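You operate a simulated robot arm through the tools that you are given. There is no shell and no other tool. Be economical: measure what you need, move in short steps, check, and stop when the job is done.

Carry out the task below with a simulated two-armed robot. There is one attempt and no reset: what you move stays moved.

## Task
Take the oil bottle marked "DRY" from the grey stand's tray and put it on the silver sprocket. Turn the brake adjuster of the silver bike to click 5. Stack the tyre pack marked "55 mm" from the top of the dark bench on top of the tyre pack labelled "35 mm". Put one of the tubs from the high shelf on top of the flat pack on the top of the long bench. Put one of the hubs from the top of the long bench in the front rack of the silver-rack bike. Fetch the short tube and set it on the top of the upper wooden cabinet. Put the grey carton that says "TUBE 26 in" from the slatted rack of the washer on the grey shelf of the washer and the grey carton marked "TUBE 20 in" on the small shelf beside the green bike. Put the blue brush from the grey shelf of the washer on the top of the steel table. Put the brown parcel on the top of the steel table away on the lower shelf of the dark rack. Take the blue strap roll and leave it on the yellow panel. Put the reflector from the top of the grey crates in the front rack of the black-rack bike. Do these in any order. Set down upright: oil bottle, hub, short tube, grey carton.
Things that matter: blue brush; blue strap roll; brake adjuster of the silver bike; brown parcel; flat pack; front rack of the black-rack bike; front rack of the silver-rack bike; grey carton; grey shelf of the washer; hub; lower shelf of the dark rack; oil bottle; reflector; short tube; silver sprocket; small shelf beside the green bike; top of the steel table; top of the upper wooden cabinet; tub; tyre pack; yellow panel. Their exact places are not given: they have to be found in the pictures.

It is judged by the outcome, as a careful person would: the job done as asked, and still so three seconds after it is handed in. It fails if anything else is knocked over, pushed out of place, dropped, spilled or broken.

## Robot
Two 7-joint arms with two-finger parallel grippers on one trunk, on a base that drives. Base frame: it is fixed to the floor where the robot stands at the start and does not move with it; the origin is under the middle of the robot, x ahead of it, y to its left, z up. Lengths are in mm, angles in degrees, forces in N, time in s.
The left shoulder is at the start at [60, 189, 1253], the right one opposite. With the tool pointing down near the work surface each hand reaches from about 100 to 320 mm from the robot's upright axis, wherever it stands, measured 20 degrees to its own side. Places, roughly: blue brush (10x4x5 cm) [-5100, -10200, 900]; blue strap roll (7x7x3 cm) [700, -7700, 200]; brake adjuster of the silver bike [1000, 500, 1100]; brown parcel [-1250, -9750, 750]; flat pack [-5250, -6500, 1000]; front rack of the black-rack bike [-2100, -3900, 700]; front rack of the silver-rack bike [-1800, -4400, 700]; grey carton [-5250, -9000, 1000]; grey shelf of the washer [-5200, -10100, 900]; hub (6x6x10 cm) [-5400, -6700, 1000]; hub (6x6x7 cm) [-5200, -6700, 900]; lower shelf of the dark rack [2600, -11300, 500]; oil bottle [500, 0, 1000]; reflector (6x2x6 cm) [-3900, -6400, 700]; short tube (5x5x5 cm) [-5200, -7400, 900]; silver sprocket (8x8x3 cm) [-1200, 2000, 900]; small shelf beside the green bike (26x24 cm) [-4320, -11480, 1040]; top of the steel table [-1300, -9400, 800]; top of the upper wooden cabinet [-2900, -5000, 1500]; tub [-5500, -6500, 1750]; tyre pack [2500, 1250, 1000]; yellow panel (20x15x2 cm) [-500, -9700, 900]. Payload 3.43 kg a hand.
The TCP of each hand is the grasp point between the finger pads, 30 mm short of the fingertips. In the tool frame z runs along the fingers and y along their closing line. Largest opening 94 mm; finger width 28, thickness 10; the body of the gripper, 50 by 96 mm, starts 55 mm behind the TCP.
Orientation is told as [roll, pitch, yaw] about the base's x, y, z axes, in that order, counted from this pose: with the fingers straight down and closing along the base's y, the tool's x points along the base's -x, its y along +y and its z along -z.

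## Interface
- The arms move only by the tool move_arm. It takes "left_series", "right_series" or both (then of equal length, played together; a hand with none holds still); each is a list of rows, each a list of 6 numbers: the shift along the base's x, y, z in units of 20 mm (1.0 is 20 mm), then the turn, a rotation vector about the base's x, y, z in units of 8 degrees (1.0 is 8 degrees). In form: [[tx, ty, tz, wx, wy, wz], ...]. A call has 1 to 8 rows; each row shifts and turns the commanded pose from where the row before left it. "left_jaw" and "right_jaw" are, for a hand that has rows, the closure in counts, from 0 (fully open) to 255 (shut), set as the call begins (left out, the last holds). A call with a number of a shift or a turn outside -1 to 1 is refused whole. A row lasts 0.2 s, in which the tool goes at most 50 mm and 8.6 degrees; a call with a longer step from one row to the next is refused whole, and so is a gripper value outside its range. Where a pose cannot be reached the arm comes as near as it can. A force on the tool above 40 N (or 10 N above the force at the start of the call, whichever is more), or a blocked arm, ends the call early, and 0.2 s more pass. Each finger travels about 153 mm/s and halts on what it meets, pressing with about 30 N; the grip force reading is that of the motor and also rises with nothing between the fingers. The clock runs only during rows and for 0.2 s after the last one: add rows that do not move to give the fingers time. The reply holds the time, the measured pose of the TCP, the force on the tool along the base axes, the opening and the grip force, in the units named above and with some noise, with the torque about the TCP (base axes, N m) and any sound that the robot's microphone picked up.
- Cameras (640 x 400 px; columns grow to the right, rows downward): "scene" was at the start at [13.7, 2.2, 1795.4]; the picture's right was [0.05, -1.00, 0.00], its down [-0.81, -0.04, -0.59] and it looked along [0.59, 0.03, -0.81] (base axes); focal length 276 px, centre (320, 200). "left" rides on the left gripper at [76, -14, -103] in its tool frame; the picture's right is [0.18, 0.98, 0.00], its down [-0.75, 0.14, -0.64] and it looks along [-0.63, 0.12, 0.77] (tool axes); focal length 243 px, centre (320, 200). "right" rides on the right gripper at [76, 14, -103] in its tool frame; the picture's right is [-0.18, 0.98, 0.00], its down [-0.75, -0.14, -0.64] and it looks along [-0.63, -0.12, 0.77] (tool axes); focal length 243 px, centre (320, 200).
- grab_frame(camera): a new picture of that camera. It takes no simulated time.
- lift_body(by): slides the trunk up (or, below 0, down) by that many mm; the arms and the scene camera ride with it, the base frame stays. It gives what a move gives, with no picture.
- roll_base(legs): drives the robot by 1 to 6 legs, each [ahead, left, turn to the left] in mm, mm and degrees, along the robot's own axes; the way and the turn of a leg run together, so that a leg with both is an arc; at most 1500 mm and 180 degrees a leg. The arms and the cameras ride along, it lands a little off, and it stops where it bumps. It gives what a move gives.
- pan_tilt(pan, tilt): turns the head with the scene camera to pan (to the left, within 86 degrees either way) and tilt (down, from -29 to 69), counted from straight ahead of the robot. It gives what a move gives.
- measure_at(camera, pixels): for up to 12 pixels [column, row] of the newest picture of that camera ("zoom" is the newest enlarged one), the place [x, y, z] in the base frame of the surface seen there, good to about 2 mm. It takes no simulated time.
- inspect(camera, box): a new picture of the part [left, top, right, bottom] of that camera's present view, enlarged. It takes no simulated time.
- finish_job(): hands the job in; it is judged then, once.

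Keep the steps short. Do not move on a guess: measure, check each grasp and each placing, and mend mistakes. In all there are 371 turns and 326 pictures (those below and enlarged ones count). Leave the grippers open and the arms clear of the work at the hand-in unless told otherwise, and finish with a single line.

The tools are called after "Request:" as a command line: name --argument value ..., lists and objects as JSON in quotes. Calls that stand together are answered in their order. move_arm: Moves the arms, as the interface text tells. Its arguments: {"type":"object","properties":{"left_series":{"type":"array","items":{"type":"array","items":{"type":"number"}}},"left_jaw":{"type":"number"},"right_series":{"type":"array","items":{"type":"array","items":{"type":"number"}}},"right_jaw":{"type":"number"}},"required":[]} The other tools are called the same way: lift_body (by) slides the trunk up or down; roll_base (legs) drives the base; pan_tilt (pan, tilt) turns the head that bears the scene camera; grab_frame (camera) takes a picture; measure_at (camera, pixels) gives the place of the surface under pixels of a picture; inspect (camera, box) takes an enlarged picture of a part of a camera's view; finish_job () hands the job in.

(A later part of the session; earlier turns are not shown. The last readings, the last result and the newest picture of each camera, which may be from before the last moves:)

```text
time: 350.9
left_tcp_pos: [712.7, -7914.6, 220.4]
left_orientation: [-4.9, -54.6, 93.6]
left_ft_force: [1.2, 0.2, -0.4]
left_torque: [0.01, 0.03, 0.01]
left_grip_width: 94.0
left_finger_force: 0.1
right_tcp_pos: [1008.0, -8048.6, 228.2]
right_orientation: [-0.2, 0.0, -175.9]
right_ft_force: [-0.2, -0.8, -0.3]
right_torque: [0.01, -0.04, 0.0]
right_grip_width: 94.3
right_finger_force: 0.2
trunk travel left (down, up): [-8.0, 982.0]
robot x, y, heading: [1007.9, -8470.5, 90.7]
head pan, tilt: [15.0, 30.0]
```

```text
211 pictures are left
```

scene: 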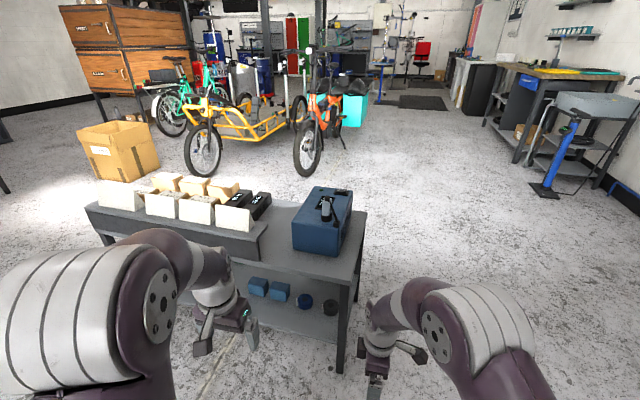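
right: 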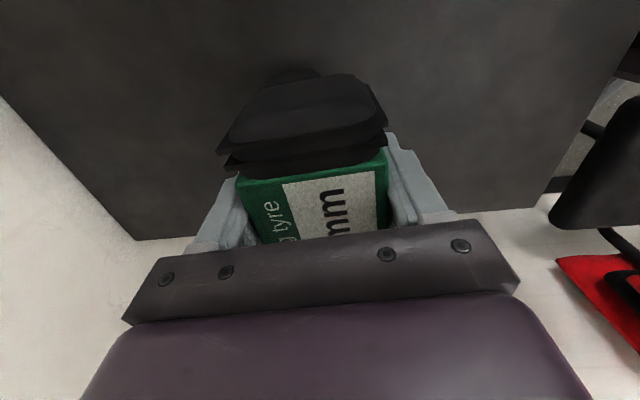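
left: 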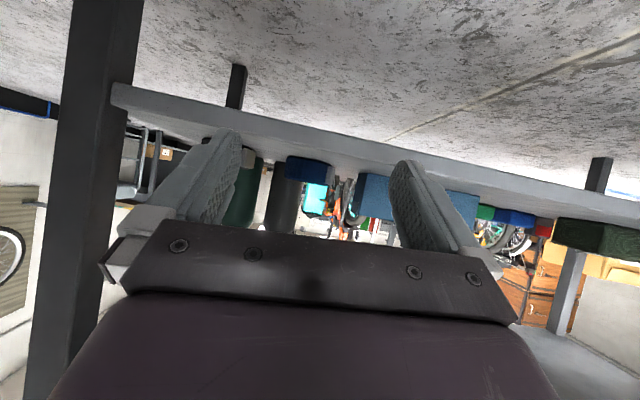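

The view shows a blue box close to the roll on its west side. I measure the gap from the head camera.

Request:
pan_tilt --pan 20 --tilt 30

Request:
grab_frame --camera "scene"

Request:
measure_at --camera "left" --pixels '[[310, 170], [310, 180], [290, 172], [330, 168], [363, 195], [400, 190], [285, 195], [372, 180], [360, 180]]'

```text
time: 351.5
left_tcp_pos: [714.5, -7915.7, 220.4]
left_orientation: [-4.8, -54.6, 93.5]
left_ft_force: [0.6, 1.2, -0.1]
left_torque: [-0.01, 0.0, 0.01]
left_grip_width: 93.6
left_finger_force: 0.1
right_tcp_pos: [1008.2, -8049.3, 227.8]
right_orientation: [-0.1, 0.0, -176.0]
right_ft_force: [-0.3, 0.2, -0.6]
right_torque: [0.0, 0.0, 0.01]
right_grip_width: 94.2
right_finger_force: 0.0
trunk travel left (down, up): [-8.0, 982.0]
robot x, y, heading: [1006.3, -8468.6, 90.7]
head pan, tilt: [20.0, 30.0]
```

```text
210 pictures are left
```

scene: 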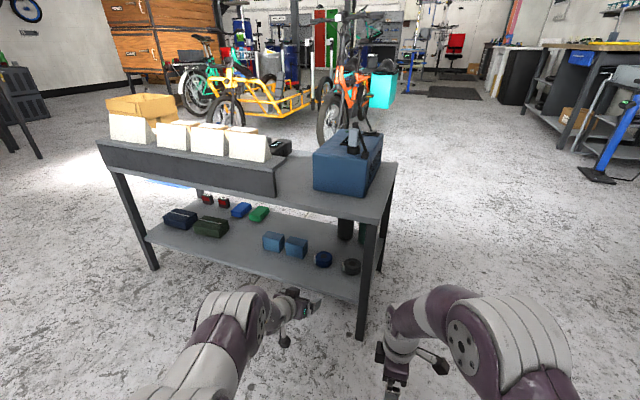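

```text
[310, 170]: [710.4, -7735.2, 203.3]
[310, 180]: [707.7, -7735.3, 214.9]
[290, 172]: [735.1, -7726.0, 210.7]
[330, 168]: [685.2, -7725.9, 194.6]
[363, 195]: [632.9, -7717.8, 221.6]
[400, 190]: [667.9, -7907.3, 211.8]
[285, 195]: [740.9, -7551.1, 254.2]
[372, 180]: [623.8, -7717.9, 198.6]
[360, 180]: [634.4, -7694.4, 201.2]
```

Request:
inspect --camera "scene" --box '[250, 220, 380, 300]'

Request:
measure_at --camera "zoom" --pixels '[[280, 115], [280, 150], [225, 120], [270, 170], [355, 170], [345, 205], [495, 215], [465, 215], [380, 190], [390, 205], [280, 100]]'

```text
4.92 times, centred on (315, 260) of scene
```

zoom: 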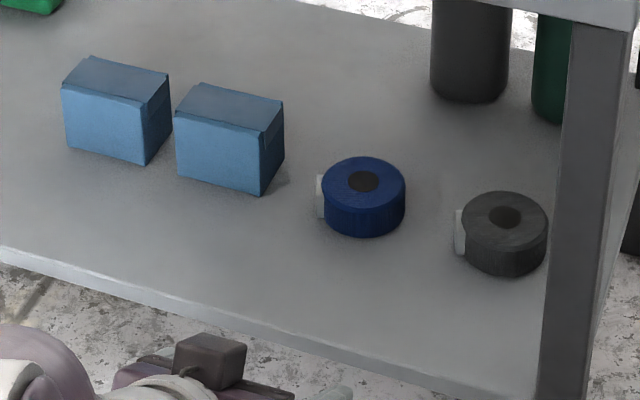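

```text
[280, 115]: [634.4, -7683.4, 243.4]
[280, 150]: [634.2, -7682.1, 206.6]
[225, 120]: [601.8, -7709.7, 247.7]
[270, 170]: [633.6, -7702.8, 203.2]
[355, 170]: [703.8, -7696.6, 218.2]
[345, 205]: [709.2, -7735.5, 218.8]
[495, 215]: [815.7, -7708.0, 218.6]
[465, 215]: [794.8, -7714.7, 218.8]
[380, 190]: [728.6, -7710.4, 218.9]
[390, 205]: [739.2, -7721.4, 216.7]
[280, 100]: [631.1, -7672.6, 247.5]
```

Gaps are enough (box face 634, roll 677–747, black roll from 784). Raise 4 mm and drive ahead 150.

Request:
move_arm --left_series '[[-0.08, 0, 0.2, 0, 0, 0], [0, 0, 0, 0, 0, 0]]'

Request:
roll_base --legs '[[145, 0, 0]]'

Request:
grab_frame --camera "left"

Request:
inspect --camera "scene" --box '[230, 230, 390, 340]'

```text
time: 352.1
left_tcp_pos: [712.0, -7916.1, 225.0]
left_orientation: [-5.0, -54.6, 93.6]
left_ft_force: [-1.0, -0.4, 0.3]
left_torque: [0.01, -0.02, -0.02]
left_grip_width: 94.0
left_finger_force: 0.1
right_tcp_pos: [1008.7, -8048.5, 227.9]
right_orientation: [-0.2, 0.0, -176.0]
right_ft_force: [0.2, -0.7, 0.3]
right_torque: [-0.01, 0.0, -0.02]
right_grip_width: 94.3
right_finger_force: 0.0
trunk travel left (down, up): [-8.0, 982.0]
robot x, y, heading: [1005.2, -8470.8, 90.4]
head pan, tilt: [20.0, 30.0]
```

```text
time: 353.5
left_tcp_pos: [711.6, -7770.9, 224.4]
left_orientation: [-4.9, -54.7, 93.6]
left_ft_force: [-0.3, -0.5, 0.5]
left_torque: [0.0, -0.03, 0.0]
left_grip_width: 94.0
left_finger_force: 0.1
right_tcp_pos: [1007.0, -7905.5, 228.1]
right_orientation: [-0.2, 0.0, -176.0]
right_ft_force: [-0.4, 0.1, -0.1]
right_torque: [-0.02, 0.02, -0.01]
right_grip_width: 93.9
right_finger_force: 0.0
trunk travel left (down, up): [-8.0, 982.0]
robot x, y, heading: [1004.6, -8325.5, 90.5]
head pan, tilt: [20.0, 30.0]
```

```text
208 pictures are left
```

left: 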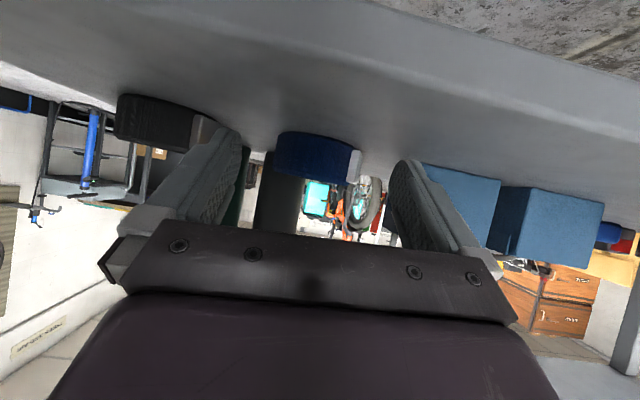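

```text
3.64 times, centred on (310, 285) of scene
```

zoom: 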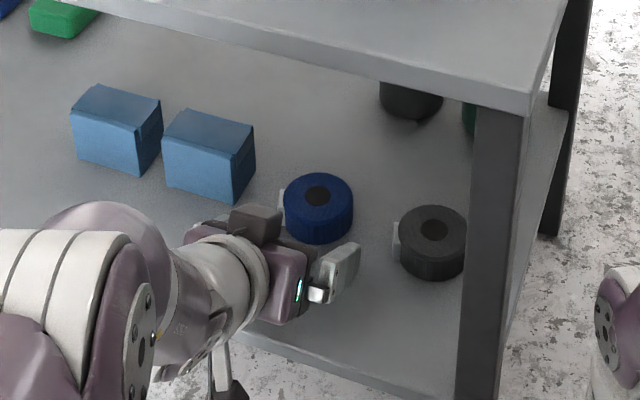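

Centred. Advance the hand 57 mm with the arm and lower 4 mm, then close.

Request:
move_arm --left_series '[[0, 0.7, 0, 0, 0, 0], [0, 0.7, 0, 0, 0, 0], [0, 0.7, -0.05, 0, 0, 0], [0, 0.75, -0.1, 0, 0, 0]]'

Request:
move_arm --left_series '[[0, 0, 0, 0, 0, 0], [0, 0, 0, 0, 0, 0], [0, 0, 0, 0, 0, 0]]' --left_jaw 255

Request:
grab_frame --camera "left"

```text
time: 354.5
left_tcp_pos: [711.1, -7714.4, 221.9]
left_orientation: [-4.9, -54.6, 93.6]
left_ft_force: [-0.7, 0.5, -0.4]
left_torque: [-0.01, 0.0, -0.01]
left_grip_width: 94.2
left_finger_force: 0.1
right_tcp_pos: [1007.2, -7904.5, 227.8]
right_orientation: [-0.2, 0.1, -176.1]
right_ft_force: [0.0, 0.0, -1.3]
right_torque: [0.01, 0.02, -0.02]
right_grip_width: 93.9
right_finger_force: 0.0
trunk travel left (down, up): [-8.0, 982.0]
robot x, y, heading: [999.7, -8324.3, 90.4]
head pan, tilt: [20.0, 30.0]
```

```text
time: 355.3
left_tcp_pos: [711.1, -7715.1, 222.2]
left_orientation: [-4.8, -54.6, 93.6]
left_ft_force: [-0.2, -0.4, 0.5]
left_torque: [0.03, 0.05, -0.02]
left_grip_width: 69.3
left_finger_force: 30.2
right_tcp_pos: [1006.3, -7906.1, 227.7]
right_orientation: [-0.2, 0.1, -176.1]
right_ft_force: [-0.3, 0.1, 0.6]
right_torque: [0.02, 0.01, -0.06]
right_grip_width: 93.8
right_finger_force: 0.1
trunk travel left (down, up): [-8.0, 982.0]
robot x, y, heading: [1003.1, -8327.7, 90.6]
head pan, tilt: [20.0, 30.0]
```

```text
206 pictures are left
```

left: 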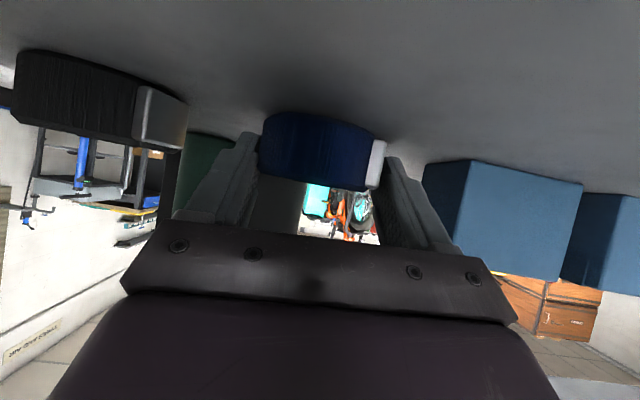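

Gripped (69 mm). Lift 30 mm and back the base out.

Request:
move_arm --left_series '[[0, 0, 0.75, 0, 0, 0], [0, 0, 0.75, 0, 0, 0], [0, 0, 0, 0, 0, 0]]'

Request:
roll_base --legs '[[-350, 0, 0]]'

Request:
grab_frame --camera "left"

Request:
grab_frame --camera "scene"

```text
time: 356.1
left_tcp_pos: [710.5, -7716.4, 251.0]
left_orientation: [-4.9, -54.6, 93.6]
left_ft_force: [0.6, -0.4, -1.0]
left_torque: [-0.01, 0.01, 0.01]
left_grip_width: 69.5
left_finger_force: 29.9
right_tcp_pos: [1007.1, -7906.7, 228.4]
right_orientation: [-0.2, 0.0, -176.1]
right_ft_force: [0.2, -0.3, -0.4]
right_torque: [0.0, 0.0, 0.01]
right_grip_width: 94.1
right_finger_force: 0.1
trunk travel left (down, up): [-8.0, 982.0]
robot x, y, heading: [1002.2, -8325.3, 90.2]
head pan, tilt: [20.0, 30.0]
```

```text
time: 358.4
left_tcp_pos: [711.1, -8069.9, 250.6]
left_orientation: [-4.8, -54.6, 94.1]
left_ft_force: [0.1, 0.2, 0.2]
left_torque: [0.0, -0.02, 0.02]
left_grip_width: 69.2
left_finger_force: 30.0
right_tcp_pos: [1009.3, -8258.1, 229.0]
right_orientation: [-0.2, 0.0, -175.7]
right_ft_force: [0.8, 0.4, 0.0]
right_torque: [0.0, -0.02, 0.03]
right_grip_width: 94.4
right_finger_force: 0.1
trunk travel left (down, up): [-8.0, 982.0]
robot x, y, heading: [1007.6, -8678.9, 91.0]
head pan, tilt: [20.0, 30.0]
```

```text
205 pictures are left
```

left: 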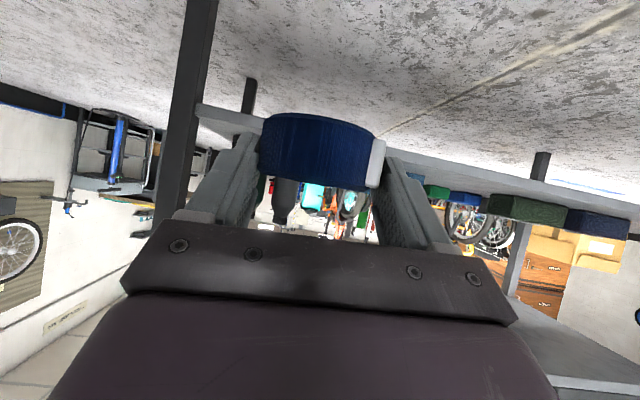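

```text
204 pictures are left
```

scene: 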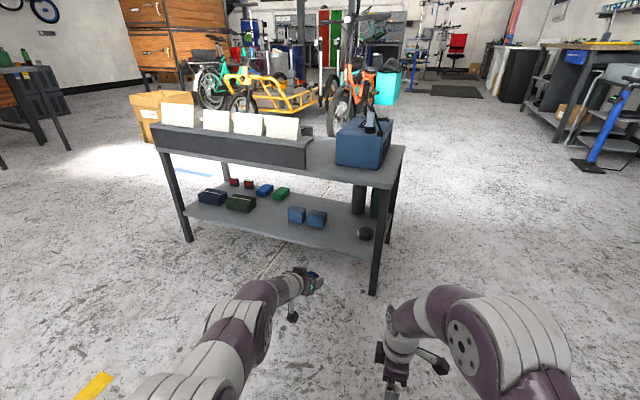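

I have the roll. Raise the trunk and turn toward the yellow panel (south-west), then look.

Request:
lift_body --by 400

Request:
lift_body --by 400

Request:
roll_base --legs '[[0, 0, 109]]'

Request:
pan_tilt --pan 0 --tilt 25

Request:
grab_frame --camera "scene"

```text
time: 362.2
left_tcp_pos: [710.1, -8070.2, 650.8]
left_orientation: [-4.9, -54.6, 93.9]
left_ft_force: [0.6, -0.8, -1.1]
left_torque: [0.0, 0.02, -0.01]
left_grip_width: 68.8
left_finger_force: 30.0
right_tcp_pos: [1008.8, -8258.7, 628.8]
right_orientation: [-0.2, 0.0, -175.7]
right_ft_force: [1.0, -0.3, -0.3]
right_torque: [0.02, 0.02, 0.05]
right_grip_width: 93.7
right_finger_force: 0.0
trunk travel left (down, up): [-408.0, 582.0]
robot x, y, heading: [1010.2, -8678.0, 90.9]
head pan, tilt: [20.0, 30.0]
```

```text
time: 366.0
left_tcp_pos: [710.5, -8069.6, 1051.2]
left_orientation: [-4.9, -54.5, 94.0]
left_ft_force: [-0.1, 0.2, -1.3]
left_torque: [-0.02, 0.0, -0.02]
left_grip_width: 68.7
left_finger_force: 30.2
right_tcp_pos: [1008.5, -8259.0, 1026.5]
right_orientation: [-0.2, 0.1, -175.7]
right_ft_force: [0.1, -0.5, 0.0]
right_torque: [0.01, -0.01, 0.0]
right_grip_width: 94.1
right_finger_force: 0.1
trunk travel left (down, up): [-808.0, 182.0]
robot x, y, heading: [1010.0, -8676.2, 91.3]
head pan, tilt: [20.0, 30.0]
```

```text
time: 371.0
left_tcp_pos: [530.9, -9155.9, 1050.9]
left_orientation: [-4.8, -54.6, -157.4]
left_ft_force: [1.3, 0.3, -0.4]
left_torque: [0.01, -0.01, 0.01]
left_grip_width: 68.5
left_finger_force: 29.7
right_tcp_pos: [614.6, -8811.8, 1027.8]
right_orientation: [-0.2, 0.0, -66.9]
right_ft_force: [0.7, 0.0, -0.3]
right_torque: [-0.02, 0.0, 0.02]
right_grip_width: 94.0
right_finger_force: 0.1
trunk travel left (down, up): [-808.0, 182.0]
robot x, y, heading: [1011.1, -8676.0, -160.1]
head pan, tilt: [20.0, 30.0]
```

```text
time: 371.8
left_tcp_pos: [529.8, -9155.2, 1051.2]
left_orientation: [-4.9, -54.6, -157.3]
left_ft_force: [-0.9, -0.8, -1.2]
left_torque: [0.03, -0.02, 0.04]
left_grip_width: 69.0
left_finger_force: 30.1
right_tcp_pos: [614.0, -8812.8, 1027.9]
right_orientation: [-0.2, 0.0, -66.9]
right_ft_force: [-0.1, -0.8, 0.6]
right_torque: [0.01, 0.01, -0.02]
right_grip_width: 94.3
right_finger_force: 0.1
trunk travel left (down, up): [-808.0, 182.0]
robot x, y, heading: [1009.5, -8676.1, -160.1]
head pan, tilt: [0.0, 25.0]
```

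```text
203 pictures are left
```

scene: 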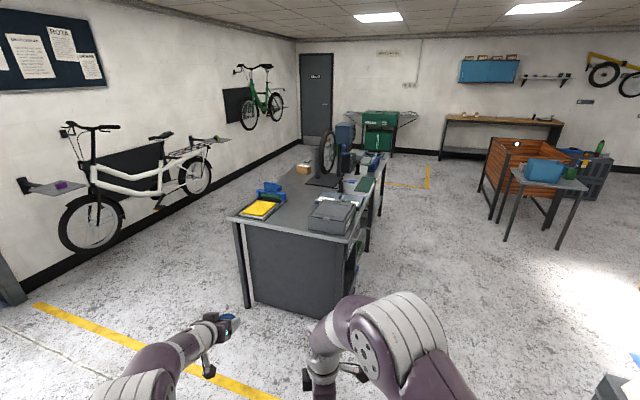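

I see the table; the yellow panel at (258,210) on its near end. Measure and zoom.

Request:
inspect --camera "scene" --box '[220, 130, 400, 240]'

Request:
measure_at --camera "scene" --pixels '[[258, 210], [245, 210], [275, 205], [262, 200], [252, 218], [268, 190], [235, 218], [345, 238], [300, 210], [305, 168], [248, 300], [325, 310]]'

```text
3.56 times, centred on (310, 185) of scene
```

zoom: 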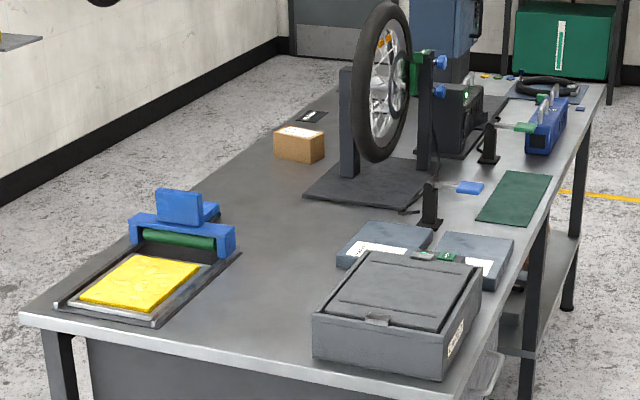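

```text
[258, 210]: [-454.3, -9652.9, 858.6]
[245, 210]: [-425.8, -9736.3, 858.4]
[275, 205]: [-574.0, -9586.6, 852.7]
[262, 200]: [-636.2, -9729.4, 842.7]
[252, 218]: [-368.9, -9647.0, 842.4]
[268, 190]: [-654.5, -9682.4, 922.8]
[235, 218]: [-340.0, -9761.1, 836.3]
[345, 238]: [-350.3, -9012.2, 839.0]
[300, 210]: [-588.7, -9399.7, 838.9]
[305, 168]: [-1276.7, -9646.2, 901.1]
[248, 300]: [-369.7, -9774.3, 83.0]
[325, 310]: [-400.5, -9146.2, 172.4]
```

Panel top z 858.5, centre about (−478,−9665). I turn to face west, and drive to line up, stopping 100 mm short.

Request:
roll_base --legs '[[0, 0, -19.9], [400, 702, 0], [363, 0, 0]]'

Request:
pan_tilt --pan 15 --tilt 45

Request:
grab_frame --camera "scene"

```text
time: 379.1
left_tcp_pos: [-362.0, -9655.1, 1052.1]
left_orientation: [-4.9, -54.6, -177.8]
left_ft_force: [0.4, -0.2, -0.5]
left_torque: [0.02, 0.01, 0.03]
left_grip_width: 68.5
left_finger_force: 29.4
right_tcp_pos: [-164.1, -9364.1, 1028.8]
right_orientation: [-0.2, 0.0, -87.5]
right_ft_force: [0.8, -0.2, 0.4]
right_torque: [0.01, 0.0, -0.02]
right_grip_width: 94.1
right_finger_force: 0.1
trunk travel left (down, up): [-808.0, 182.0]
robot x, y, heading: [253.5, -9376.2, 179.2]
head pan, tilt: [0.0, 25.0]
```

```text
time: 379.9
left_tcp_pos: [-362.0, -9656.0, 1050.1]
left_orientation: [-5.0, -54.5, -177.7]
left_ft_force: [-0.4, 0.1, -1.4]
left_torque: [0.01, -0.01, -0.05]
left_grip_width: 68.6
left_finger_force: 29.7
right_tcp_pos: [-165.0, -9365.1, 1027.6]
right_orientation: [-0.2, 0.1, -87.5]
right_ft_force: [0.1, 0.2, 0.6]
right_torque: [0.0, -0.02, 0.0]
right_grip_width: 94.1
right_finger_force: 0.1
trunk travel left (down, up): [-808.0, 182.0]
robot x, y, heading: [256.0, -9376.3, 179.1]
head pan, tilt: [15.0, 45.0]
```

```text
201 pictures are left
```

scene: 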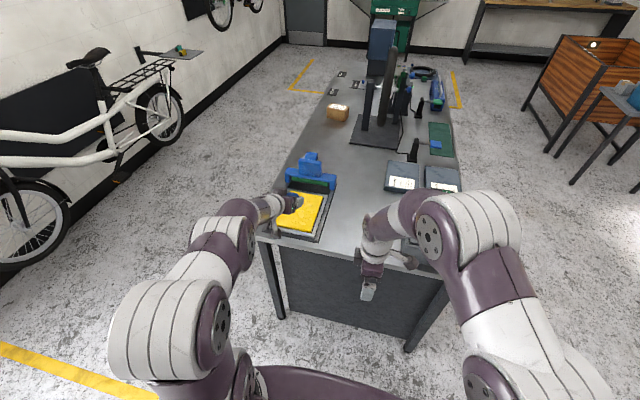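

Request:
inspect --camera "scene" --box '[250, 140, 370, 250]'

Request:
measure_at --camera "zoom" --pixels '[[250, 250], [230, 285], [150, 290], [165, 325], [300, 270], [260, 315], [285, 220], [190, 215], [300, 195], [340, 190], [320, 240]]'

```text
3.64 times, centred on (310, 195) of scene
```

zoom: 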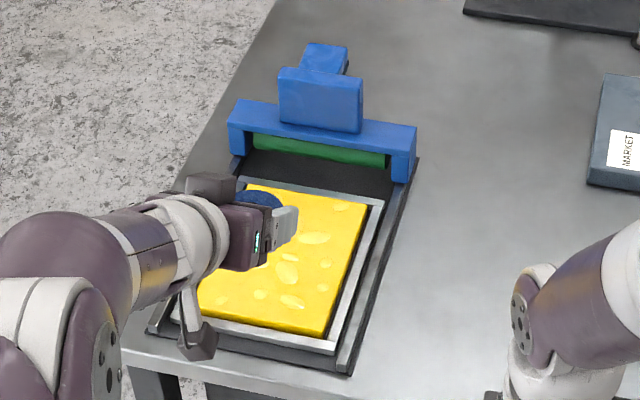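

```text
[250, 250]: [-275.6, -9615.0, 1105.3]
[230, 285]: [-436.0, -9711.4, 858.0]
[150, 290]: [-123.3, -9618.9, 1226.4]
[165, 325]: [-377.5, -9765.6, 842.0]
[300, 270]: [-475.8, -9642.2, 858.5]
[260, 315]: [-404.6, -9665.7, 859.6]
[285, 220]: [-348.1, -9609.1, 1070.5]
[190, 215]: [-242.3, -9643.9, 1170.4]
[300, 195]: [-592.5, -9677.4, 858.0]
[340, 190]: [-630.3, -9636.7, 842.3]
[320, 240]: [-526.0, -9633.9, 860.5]
```

Target roll centre (−495,−9666). Drive ahead 122, left 10, then lower.

Request:
roll_base --legs '[[122, 10, 0]]'

Request:
lift_body --by -135

Request:
inspect --camera "scene" --box '[240, 150, 400, 300]'

Request:
grab_frame --camera "left"

```text
time: 381.2
left_tcp_pos: [-484.6, -9663.1, 1052.3]
left_orientation: [-4.9, -54.7, -178.0]
left_ft_force: [-0.3, 1.2, -0.7]
left_torque: [-0.01, -0.04, 0.0]
left_grip_width: 68.7
left_finger_force: 29.8
right_tcp_pos: [-285.9, -9372.4, 1028.5]
right_orientation: [-0.2, 0.0, -87.5]
right_ft_force: [0.2, -0.1, -0.1]
right_torque: [0.0, 0.0, -0.01]
right_grip_width: 94.3
right_finger_force: 0.0
trunk travel left (down, up): [-808.0, 182.0]
robot x, y, heading: [132.2, -9386.3, 179.3]
head pan, tilt: [15.0, 45.0]
```

```text
time: 382.8
left_tcp_pos: [-484.9, -9664.2, 916.2]
left_orientation: [-4.8, -54.5, -177.8]
left_ft_force: [0.4, 0.4, -0.4]
left_torque: [0.04, 0.0, 0.01]
left_grip_width: 68.8
left_finger_force: 30.0
right_tcp_pos: [-286.7, -9372.5, 893.0]
right_orientation: [-0.1, -0.1, -87.5]
right_ft_force: [1.9, -0.4, 1.0]
right_torque: [0.02, -0.04, 0.0]
right_grip_width: 93.9
right_finger_force: 0.0
trunk travel left (down, up): [-673.0, 317.0]
robot x, y, heading: [130.2, -9386.9, 179.4]
head pan, tilt: [15.0, 45.0]
```

```text
2.67 times, centred on (320, 225) of scene
```

zoom: 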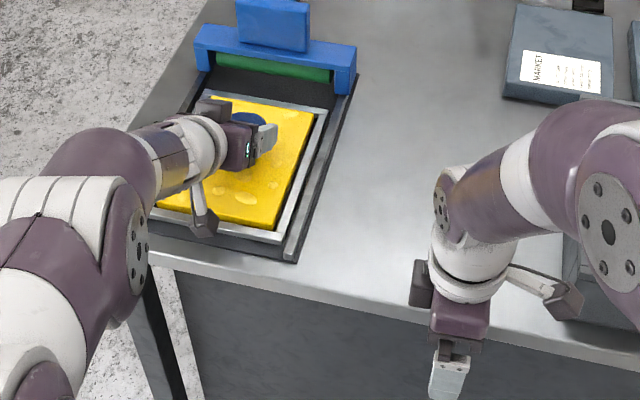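

```text
198 pictures are left
```

left: 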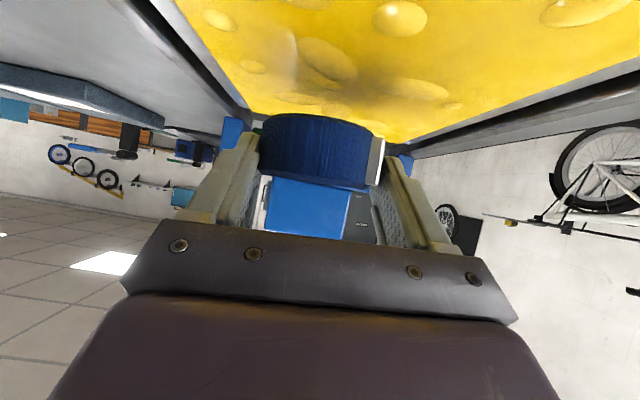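

Check the panel's edges again from here.

Request:
measure_at --camera "zoom" --pixels '[[305, 115], [300, 150], [270, 220], [230, 222], [200, 205], [225, 102], [255, 103], [245, 117], [160, 205]]'

Request:
measure_at --camera "left" --pixels '[[320, 75], [320, 40], [260, 100], [390, 130], [250, 60], [430, 110], [190, 10], [620, 30], [320, 130]]'

```text
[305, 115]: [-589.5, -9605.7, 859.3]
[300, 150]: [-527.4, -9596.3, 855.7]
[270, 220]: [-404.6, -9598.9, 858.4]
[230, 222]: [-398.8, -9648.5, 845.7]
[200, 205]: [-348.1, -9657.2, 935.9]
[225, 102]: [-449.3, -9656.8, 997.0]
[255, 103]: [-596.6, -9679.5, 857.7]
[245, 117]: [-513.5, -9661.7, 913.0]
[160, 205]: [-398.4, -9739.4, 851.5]
```

```text
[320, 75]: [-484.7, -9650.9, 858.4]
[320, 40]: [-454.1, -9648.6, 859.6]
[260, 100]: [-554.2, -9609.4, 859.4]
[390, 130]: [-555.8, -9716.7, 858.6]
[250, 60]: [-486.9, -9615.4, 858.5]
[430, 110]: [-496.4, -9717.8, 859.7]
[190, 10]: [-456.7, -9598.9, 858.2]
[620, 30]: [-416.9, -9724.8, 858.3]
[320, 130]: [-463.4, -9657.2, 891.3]
```

The roll is centred on the panel. Lower to contact.

Request:
lift_body --by -22

Request:
lift_body --by -2.5

```text
time: 383.5
left_tcp_pos: [-484.7, -9662.2, 894.3]
left_orientation: [-4.9, -54.6, -177.9]
left_ft_force: [0.2, 0.6, -1.0]
left_torque: [0.0, -0.02, 0.04]
left_grip_width: 68.7
left_finger_force: 30.3
right_tcp_pos: [-286.9, -9371.9, 871.1]
right_orientation: [-0.2, 0.1, -87.5]
right_ft_force: [1.2, -0.8, 0.6]
right_torque: [0.01, -0.01, 0.0]
right_grip_width: 93.9
right_finger_force: 0.1
trunk travel left (down, up): [-651.0, 339.0]
robot x, y, heading: [131.9, -9382.6, 179.1]
head pan, tilt: [15.0, 45.0]
```

```text
time: 384.0
left_tcp_pos: [-484.8, -9662.6, 893.2]
left_orientation: [-4.8, -54.7, -178.0]
left_ft_force: [-2.1, -1.8, 4.5]
left_torque: [-0.23, 0.13, 0.02]
left_grip_width: 69.0
left_finger_force: 30.0
right_tcp_pos: [-286.4, -9374.0, 868.5]
right_orientation: [-0.2, -0.2, -87.5]
right_ft_force: [-0.5, 1.2, 6.9]
right_torque: [0.1, 0.39, -0.04]
right_grip_width: 94.0
right_finger_force: 0.0
trunk travel left (down, up): [-648.0, 342.0]
robot x, y, heading: [130.8, -9382.3, 179.2]
head pan, tilt: [15.0, 45.0]
```

Left has contact; the right fingertip just touches the table edge. Release the roll now and rise.

Request:
move_arm --left_series '[[0, 0, 0, 0, 0, 0], [0, 0, 0, 0, 0, 0], [0, 0, 0, 0, 0, 0]]' --left_jaw 60

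Request:
lift_body --by 3

Request:
roll_base --legs '[[-130, 0, 0]]'

Request:
lift_body --by 150

Request:
grab_frame --camera "scene"

```text
time: 384.8
left_tcp_pos: [-484.3, -9663.2, 892.3]
left_orientation: [-4.8, -54.6, -177.8]
left_ft_force: [-0.1, 0.5, 0.3]
left_torque: [0.03, 0.01, -0.01]
left_grip_width: 71.8
left_finger_force: 0.0
right_tcp_pos: [-286.0, -9372.6, 868.8]
right_orientation: [-0.5, -0.1, -87.5]
right_ft_force: [-2.6, 1.5, 15.3]
right_torque: [0.08, 0.93, -0.13]
right_grip_width: 93.8
right_finger_force: 0.1
trunk travel left (down, up): [-648.0, 342.0]
robot x, y, heading: [125.4, -9386.8, 179.1]
head pan, tilt: [15.0, 45.0]
```

```text
time: 385.4
left_tcp_pos: [-485.0, -9664.4, 894.3]
left_orientation: [-4.8, -54.5, -178.0]
left_ft_force: [0.3, -0.4, 0.0]
left_torque: [0.0, 0.03, 0.02]
left_grip_width: 72.0
left_finger_force: 0.0
right_tcp_pos: [-285.6, -9372.2, 870.0]
right_orientation: [0.0, 0.1, -87.5]
right_ft_force: [-0.5, -0.8, -0.2]
right_torque: [-0.01, 0.01, 0.02]
right_grip_width: 93.8
right_finger_force: 0.1
trunk travel left (down, up): [-651.0, 339.0]
robot x, y, heading: [134.1, -9384.3, 179.4]
head pan, tilt: [15.0, 45.0]
```

```text
time: 386.6
left_tcp_pos: [-356.3, -9664.5, 895.1]
left_orientation: [-4.8, -54.7, -177.9]
left_ft_force: [1.2, -0.8, 0.0]
left_torque: [0.02, 0.0, 0.01]
left_grip_width: 72.0
left_finger_force: 0.0
right_tcp_pos: [-159.9, -9374.1, 870.4]
right_orientation: [-0.2, 0.1, -87.5]
right_ft_force: [0.4, 0.1, -0.3]
right_torque: [-0.01, 0.04, -0.01]
right_grip_width: 93.9
right_finger_force: 0.1
trunk travel left (down, up): [-651.0, 339.0]
robot x, y, heading: [259.7, -9386.9, 179.1]
head pan, tilt: [15.0, 45.0]
```

```text
time: 388.4
left_tcp_pos: [-356.6, -9665.2, 1043.6]
left_orientation: [-4.9, -54.7, -178.0]
left_ft_force: [0.0, -0.6, -0.7]
left_torque: [-0.02, 0.0, -0.01]
left_grip_width: 71.7
left_finger_force: 0.2
right_tcp_pos: [-159.0, -9373.6, 1021.4]
right_orientation: [-0.2, 0.1, -87.5]
right_ft_force: [-0.2, -0.3, -0.4]
right_torque: [0.01, 0.0, 0.01]
right_grip_width: 94.3
right_finger_force: 0.0
trunk travel left (down, up): [-801.0, 189.0]
robot x, y, heading: [258.3, -9384.5, 179.0]
head pan, tilt: [15.0, 45.0]
```

```text
197 pictures are left
```

scene: 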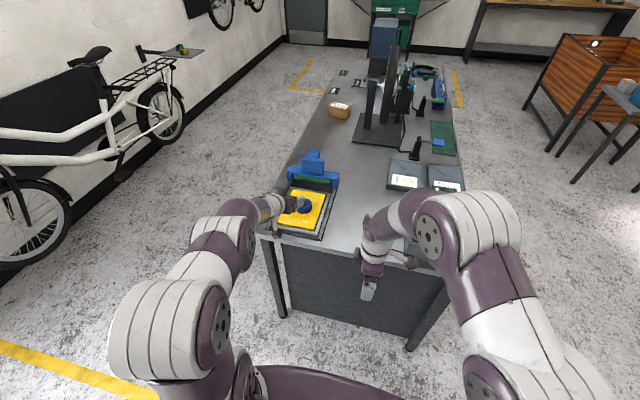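

The roll rests on the panel. Now the brown parcel at (339,110): zoom and measure, plus the wall bike for clearance.

Request:
inspect --camera "scene" --box '[280, 80, 380, 220]'

Request:
measure_at --camera "scene" --pixels '[[339, 105], [330, 110], [348, 110], [338, 115], [345, 104], [185, 55], [120, 180], [60, 130], [300, 160], [325, 95], [306, 205], [100, 250]]'

```text
2.86 times, centred on (330, 150) of scene
```

zoom: 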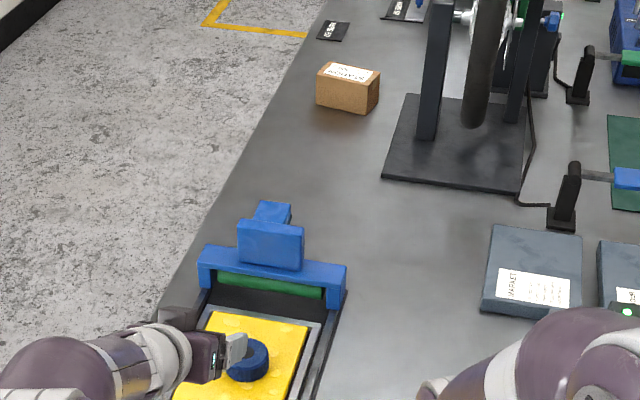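

```text
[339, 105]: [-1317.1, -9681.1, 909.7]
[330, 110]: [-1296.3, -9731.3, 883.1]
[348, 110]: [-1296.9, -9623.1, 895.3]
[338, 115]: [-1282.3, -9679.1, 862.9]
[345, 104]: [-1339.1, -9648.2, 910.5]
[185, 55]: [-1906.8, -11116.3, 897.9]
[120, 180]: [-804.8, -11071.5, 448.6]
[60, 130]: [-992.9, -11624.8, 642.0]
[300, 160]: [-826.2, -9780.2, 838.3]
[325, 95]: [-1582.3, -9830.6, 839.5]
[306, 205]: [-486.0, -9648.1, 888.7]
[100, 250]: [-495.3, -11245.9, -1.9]
```

Parcel: about 115 (y) × 75 (x) × 70 mm, centre near (−1325,−9680). I go round to the table's south side, facing north, keeping the hand's forward tilt.

Request:
roll_base --legs '[[-200, 0, 0], [0, 1130, 0], [0, 0, -89], [0, 1480, 0]]'

Request:
pan_tilt --pan 20 --tilt 40

Request:
grab_frame --camera "scene"

```text
time: 406.1
left_tcp_pos: [-1334.6, -9886.3, 1044.6]
left_orientation: [-4.9, -54.6, 92.5]
left_ft_force: [-0.1, 0.4, -0.3]
left_torque: [0.03, 0.01, 0.01]
left_grip_width: 71.8
left_finger_force: 0.1
right_tcp_pos: [-1042.6, -10082.7, 1021.9]
right_orientation: [-0.2, 0.1, -177.3]
right_ft_force: [-0.5, -0.3, 0.5]
right_torque: [0.01, 0.0, 0.06]
right_grip_width: 94.1
right_finger_force: 0.1
trunk travel left (down, up): [-801.0, 189.0]
robot x, y, heading: [-1055.6, -10500.3, 89.5]
head pan, tilt: [15.0, 45.0]
```

```text
time: 406.7
left_tcp_pos: [-1335.7, -9887.1, 1045.0]
left_orientation: [-4.9, -54.5, 92.4]
left_ft_force: [-1.1, 0.2, 0.2]
left_torque: [-0.04, 0.01, 0.01]
left_grip_width: 72.0
left_finger_force: 0.1
right_tcp_pos: [-1044.3, -10082.2, 1021.9]
right_orientation: [-0.3, 0.0, -177.2]
right_ft_force: [0.5, -0.7, -0.2]
right_torque: [0.01, -0.01, 0.0]
right_grip_width: 94.1
right_finger_force: 0.0
trunk travel left (down, up): [-801.0, 189.0]
robot x, y, heading: [-1056.2, -10501.6, 89.5]
head pan, tilt: [20.0, 40.0]
```

```text
195 pictures are left
```

scene: 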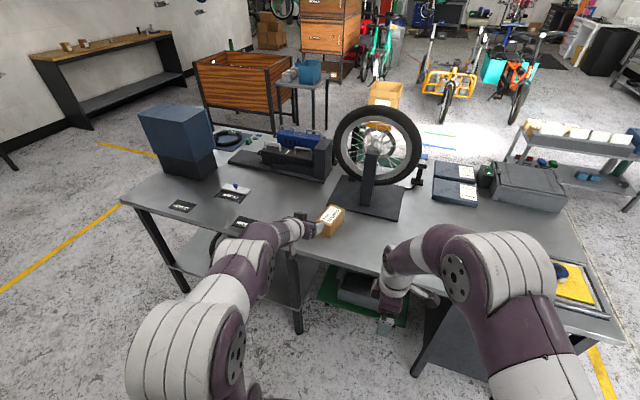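

Request:
inspect --camera "scene" --box '[285, 190, 365, 250]'

Request:
measure_at --camera "zoom" --pixels '[[250, 160], [270, 180], [310, 180], [265, 240], [300, 230], [290, 320], [310, 300], [260, 290], [330, 250], [380, 200], [350, 175], [460, 200]]'

Request:
grab_frame --camera "left"

```text
6.67 times, centred on (325, 220) of scene
```

zoom: 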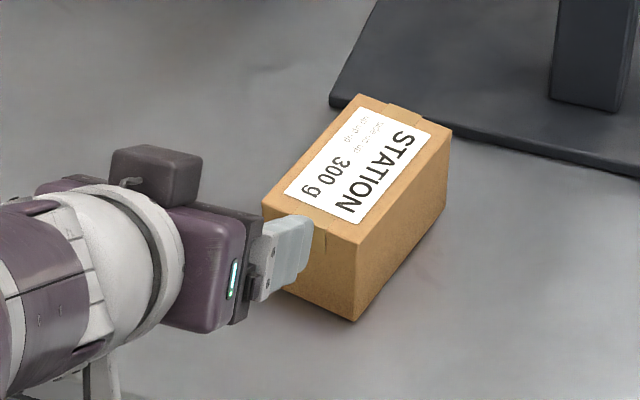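

```text
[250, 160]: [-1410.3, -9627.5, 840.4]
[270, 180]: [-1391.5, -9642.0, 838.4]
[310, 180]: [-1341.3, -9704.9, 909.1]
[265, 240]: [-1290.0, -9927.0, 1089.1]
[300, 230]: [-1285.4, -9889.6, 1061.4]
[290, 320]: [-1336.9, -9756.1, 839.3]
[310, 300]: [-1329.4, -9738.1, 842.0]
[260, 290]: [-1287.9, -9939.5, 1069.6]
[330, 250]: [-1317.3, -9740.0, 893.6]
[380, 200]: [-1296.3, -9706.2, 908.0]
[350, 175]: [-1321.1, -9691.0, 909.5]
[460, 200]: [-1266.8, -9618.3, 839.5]
```

```text
193 pictures are left
```

left: 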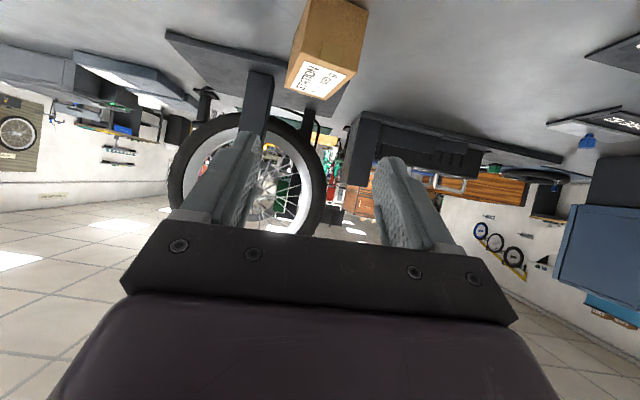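

Measure the parcel's four top corners.

Request:
measure_at --camera "zoom" --pixels '[[356, 238], [446, 131], [358, 99], [350, 235], [440, 128], [400, 110], [375, 215], [330, 120], [290, 170], [270, 198]]'

```text
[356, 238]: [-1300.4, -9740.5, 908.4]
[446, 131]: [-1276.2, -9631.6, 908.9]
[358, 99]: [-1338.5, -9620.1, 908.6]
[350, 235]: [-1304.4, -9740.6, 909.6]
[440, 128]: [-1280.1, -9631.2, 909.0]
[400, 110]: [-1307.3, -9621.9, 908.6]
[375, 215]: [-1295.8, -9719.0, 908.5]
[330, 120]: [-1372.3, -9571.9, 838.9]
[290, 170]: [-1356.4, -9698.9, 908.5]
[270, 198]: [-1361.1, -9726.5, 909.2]
```

Parcel is 62 × 112, turned 12° clockwise, centre (−1319,−9680). I turn the base to align the hand with its long axis, line up behind it, and lower.

Request:
roll_base --legs '[[0, 0, -8.8], [-16, 115, 0]]'

Request:
move_arm --left_series '[[0, 0, 0, 0, 0, 0], [0, 0, 0, 0, 0, 0]]' --left_jaw 0

Request:
lift_body --by -150

Request:
grab_frame --camera "left"

```text
time: 408.6
left_tcp_pos: [-1355.8, -9848.6, 1044.5]
left_orientation: [-4.9, -54.6, 83.5]
left_ft_force: [0.6, -0.2, 0.1]
left_torque: [-0.01, -0.04, 0.01]
left_grip_width: 71.9
left_finger_force: 0.0
right_tcp_pos: [-1096.5, -10087.7, 1021.3]
right_orientation: [-0.2, -0.1, 174.1]
right_ft_force: [-1.0, -0.3, -0.3]
right_torque: [0.0, -0.02, -0.02]
right_grip_width: 93.9
right_finger_force: 0.0
trunk travel left (down, up): [-801.0, 189.0]
robot x, y, heading: [-1175.1, -10501.8, 80.7]
head pan, tilt: [20.0, 40.0]
```

```text
time: 409.2
left_tcp_pos: [-1355.2, -9848.3, 1044.9]
left_orientation: [-4.9, -54.6, 83.7]
left_ft_force: [0.7, 0.2, 0.7]
left_torque: [-0.05, 0.01, 0.02]
left_grip_width: 94.2
left_finger_force: 0.0
right_tcp_pos: [-1096.5, -10086.1, 1021.6]
right_orientation: [-0.1, 0.0, 174.0]
right_ft_force: [-0.4, -0.5, -0.5]
right_torque: [0.04, -0.04, -0.02]
right_grip_width: 94.0
right_finger_force: 0.2
trunk travel left (down, up): [-801.0, 189.0]
robot x, y, heading: [-1168.0, -10501.2, 80.7]
head pan, tilt: [20.0, 40.0]
```

```text
time: 410.9
left_tcp_pos: [-1355.3, -9848.4, 894.3]
left_orientation: [-4.8, -54.6, 83.5]
left_ft_force: [-0.4, -0.8, 0.3]
left_torque: [-0.04, -0.01, -0.01]
left_grip_width: 94.2
left_finger_force: 0.0
right_tcp_pos: [-1095.4, -10086.7, 870.4]
right_orientation: [-0.2, -0.1, 174.1]
right_ft_force: [-0.1, 0.9, 0.3]
right_torque: [0.0, 0.03, 0.02]
right_grip_width: 94.0
right_finger_force: 0.1
trunk travel left (down, up): [-651.0, 339.0]
robot x, y, heading: [-1171.4, -10498.1, 80.6]
head pan, tilt: [20.0, 40.0]
```

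```text
192 pictures are left
```

left: 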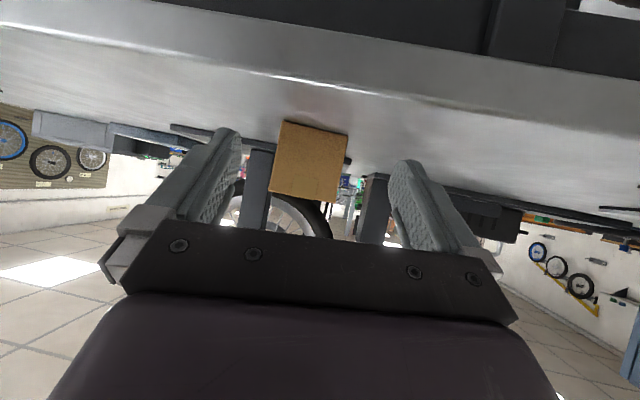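

Centred. Lower 16 mm and drive in 145 mm along the hand's axis.

Request:
lift_body --by -16

Request:
roll_base --legs '[[145, -8, 0]]'

Request:
inspect --camera "scene" --box '[260, 160, 400, 280]'

Request:
grab_frame --camera "left"

```text
time: 411.6
left_tcp_pos: [-1354.3, -9848.4, 879.2]
left_orientation: [-4.8, -54.6, 83.7]
left_ft_force: [0.3, 0.0, -0.7]
left_torque: [0.01, -0.01, 0.02]
left_grip_width: 94.1
left_finger_force: 0.1
right_tcp_pos: [-1097.2, -10086.6, 855.4]
right_orientation: [-0.2, 0.0, 174.0]
right_ft_force: [-0.7, 0.4, 0.1]
right_torque: [0.0, 0.01, 0.03]
right_grip_width: 94.1
right_finger_force: 0.1
trunk travel left (down, up): [-635.0, 355.0]
robot x, y, heading: [-1169.8, -10498.5, 80.5]
head pan, tilt: [20.0, 40.0]
```

```text
time: 412.9
left_tcp_pos: [-1322.0, -9705.0, 878.9]
left_orientation: [-4.8, -54.4, 83.5]
left_ft_force: [-0.3, 0.6, -0.3]
left_torque: [-0.01, 0.05, -0.03]
left_grip_width: 94.1
left_finger_force: 0.1
right_tcp_pos: [-1064.9, -9943.7, 855.2]
right_orientation: [-0.2, 0.1, 173.9]
right_ft_force: [-0.4, -0.2, 0.1]
right_torque: [0.01, -0.02, -0.02]
right_grip_width: 93.8
right_finger_force: 0.0
trunk travel left (down, up): [-635.0, 355.0]
robot x, y, heading: [-1138.7, -10356.5, 80.7]
head pan, tilt: [20.0, 40.0]
```

```text
3.33 times, centred on (330, 220) of scene
```

zoom: 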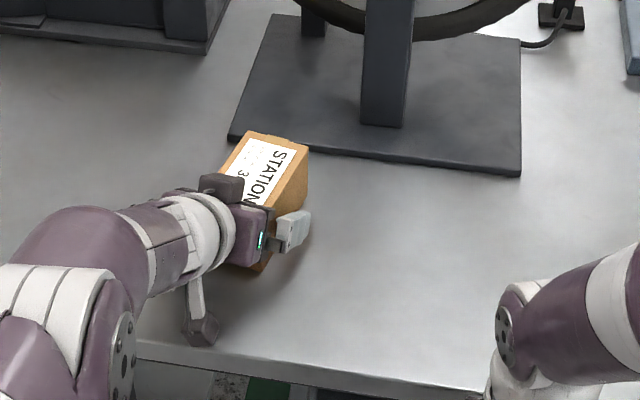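

```text
190 pictures are left
```

left: 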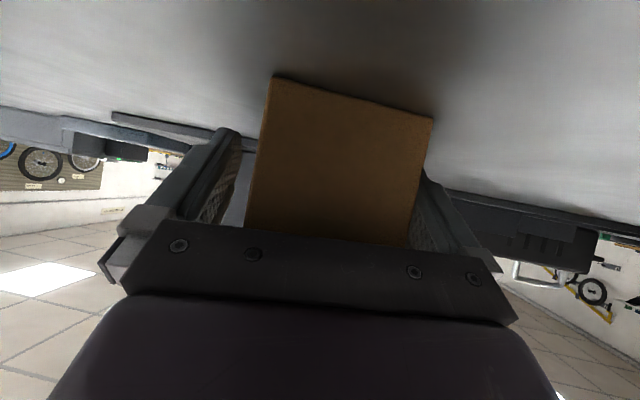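

The parcel is between the fingers. Close and lift.

Request:
move_arm --left_series '[[0, 0, 0, 0, 0, 0], [0, 0, 0, 0, 0, 0], [0, 0, 0, 0, 0, 0]]' --left_jaw 255

Request:
lift_body --by 100

Request:
grab_frame --camera "left"

```text
time: 413.7
left_tcp_pos: [-1322.4, -9705.9, 877.9]
left_orientation: [-5.0, -54.5, 83.7]
left_ft_force: [-0.6, -0.6, -0.5]
left_torque: [-0.08, 0.05, 0.01]
left_grip_width: 74.7
left_finger_force: 30.4
right_tcp_pos: [-1064.9, -9944.4, 854.3]
right_orientation: [-0.2, 0.0, 173.9]
right_ft_force: [0.8, 0.7, 0.5]
right_torque: [0.01, 0.01, -0.02]
right_grip_width: 93.9
right_finger_force: 0.0
trunk travel left (down, up): [-635.0, 355.0]
robot x, y, heading: [-1141.1, -10355.5, 80.7]
head pan, tilt: [20.0, 40.0]
```

```text
time: 415.1
left_tcp_pos: [-1322.8, -9705.8, 978.8]
left_orientation: [-4.8, -54.5, 83.6]
left_ft_force: [-0.2, 0.1, -2.3]
left_torque: [-0.08, 0.04, -0.03]
left_grip_width: 74.9
left_finger_force: 30.1
right_tcp_pos: [-1064.5, -9943.2, 955.2]
right_orientation: [-0.2, 0.0, 173.9]
right_ft_force: [-1.0, 0.1, -0.5]
right_torque: [-0.02, 0.01, -0.03]
right_grip_width: 94.4
right_finger_force: 0.2
trunk travel left (down, up): [-735.0, 255.0]
robot x, y, heading: [-1139.4, -10357.1, 80.8]
head pan, tilt: [20.0, 40.0]
```

```text
189 pictures are left
```

left: 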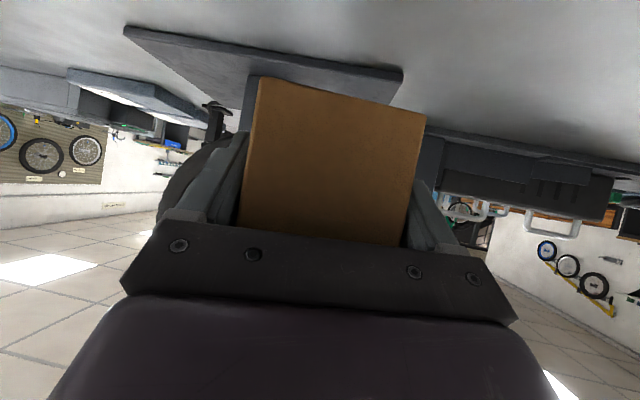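

Held. Back out, turn east and drive toward the dark rack.

Request:
roll_base --legs '[[-200, 0, 0], [0, 0, -80.8], [1300, 0, 0], [900, 0, 0]]'

Request:
pan_tilt --pan -20 --tilt 20

Request:
grab_frame --camera "scene"

```text
time: 430.5
left_tcp_pos: [1625.3, -10296.0, 978.9]
left_orientation: [-4.9, -54.5, 2.4]
left_ft_force: [0.4, 0.0, -3.4]
left_torque: [0.02, 0.09, 0.0]
left_grip_width: 74.2
left_finger_force: 29.8
right_tcp_pos: [1430.7, -10588.6, 954.9]
right_orientation: [-0.2, 0.0, 92.9]
right_ft_force: [-0.1, 0.2, 0.5]
right_torque: [0.01, 0.02, -0.01]
right_grip_width: 93.9
right_finger_force: 0.1
trunk travel left (down, up): [-735.0, 255.0]
robot x, y, heading: [1010.5, -10577.8, -0.4]
head pan, tilt: [20.0, 40.0]
```

```text
time: 431.6
left_tcp_pos: [1626.4, -10296.2, 978.7]
left_orientation: [-5.0, -54.5, 2.5]
left_ft_force: [1.2, -0.4, -3.1]
left_torque: [-0.02, 0.06, 0.01]
left_grip_width: 74.1
left_finger_force: 30.0
right_tcp_pos: [1429.7, -10587.3, 954.8]
right_orientation: [-0.1, 0.0, 92.8]
right_ft_force: [0.7, 0.1, 0.9]
right_torque: [0.0, 0.01, -0.02]
right_grip_width: 94.0
right_finger_force: 0.1
trunk travel left (down, up): [-735.0, 255.0]
robot x, y, heading: [1010.5, -10577.9, -0.2]
head pan, tilt: [-20.0, 20.0]
```

```text
188 pictures are left
```

scene: 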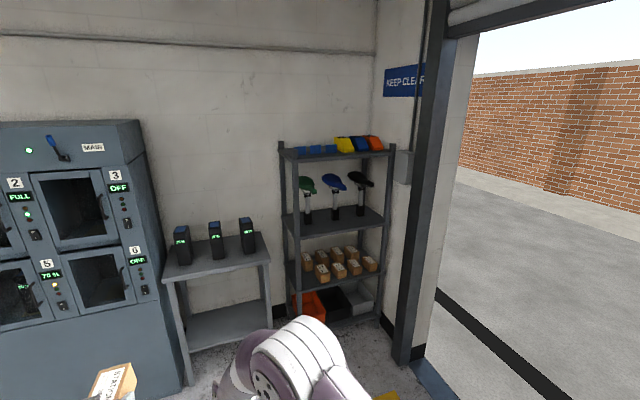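

The dark rack with parcels on a shelf. Measure shelf heights.

Request:
inspect --camera "scene" --box '[270, 130, 410, 330]'

Request:
measure_at --camera "scene" --pixels '[[296, 288], [310, 282], [380, 270], [350, 280], [300, 235], [380, 222], [310, 305], [295, 155], [385, 150], [340, 265], [372, 265], [330, 240]]'

```text
2.00 times, centred on (340, 230) of scene
```

zoom: 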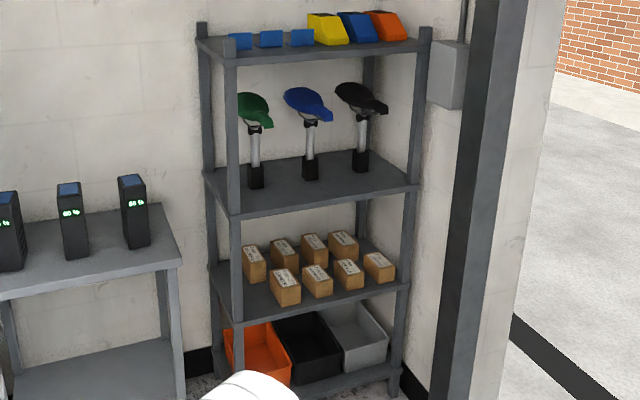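

```text
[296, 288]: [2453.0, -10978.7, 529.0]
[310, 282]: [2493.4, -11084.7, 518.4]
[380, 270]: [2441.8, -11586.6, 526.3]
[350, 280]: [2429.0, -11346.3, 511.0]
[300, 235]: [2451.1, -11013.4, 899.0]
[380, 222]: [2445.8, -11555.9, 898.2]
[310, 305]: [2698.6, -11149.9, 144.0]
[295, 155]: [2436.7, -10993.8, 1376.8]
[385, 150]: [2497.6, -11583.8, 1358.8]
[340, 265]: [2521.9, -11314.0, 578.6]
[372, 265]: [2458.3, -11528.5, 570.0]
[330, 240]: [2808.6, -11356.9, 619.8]
```

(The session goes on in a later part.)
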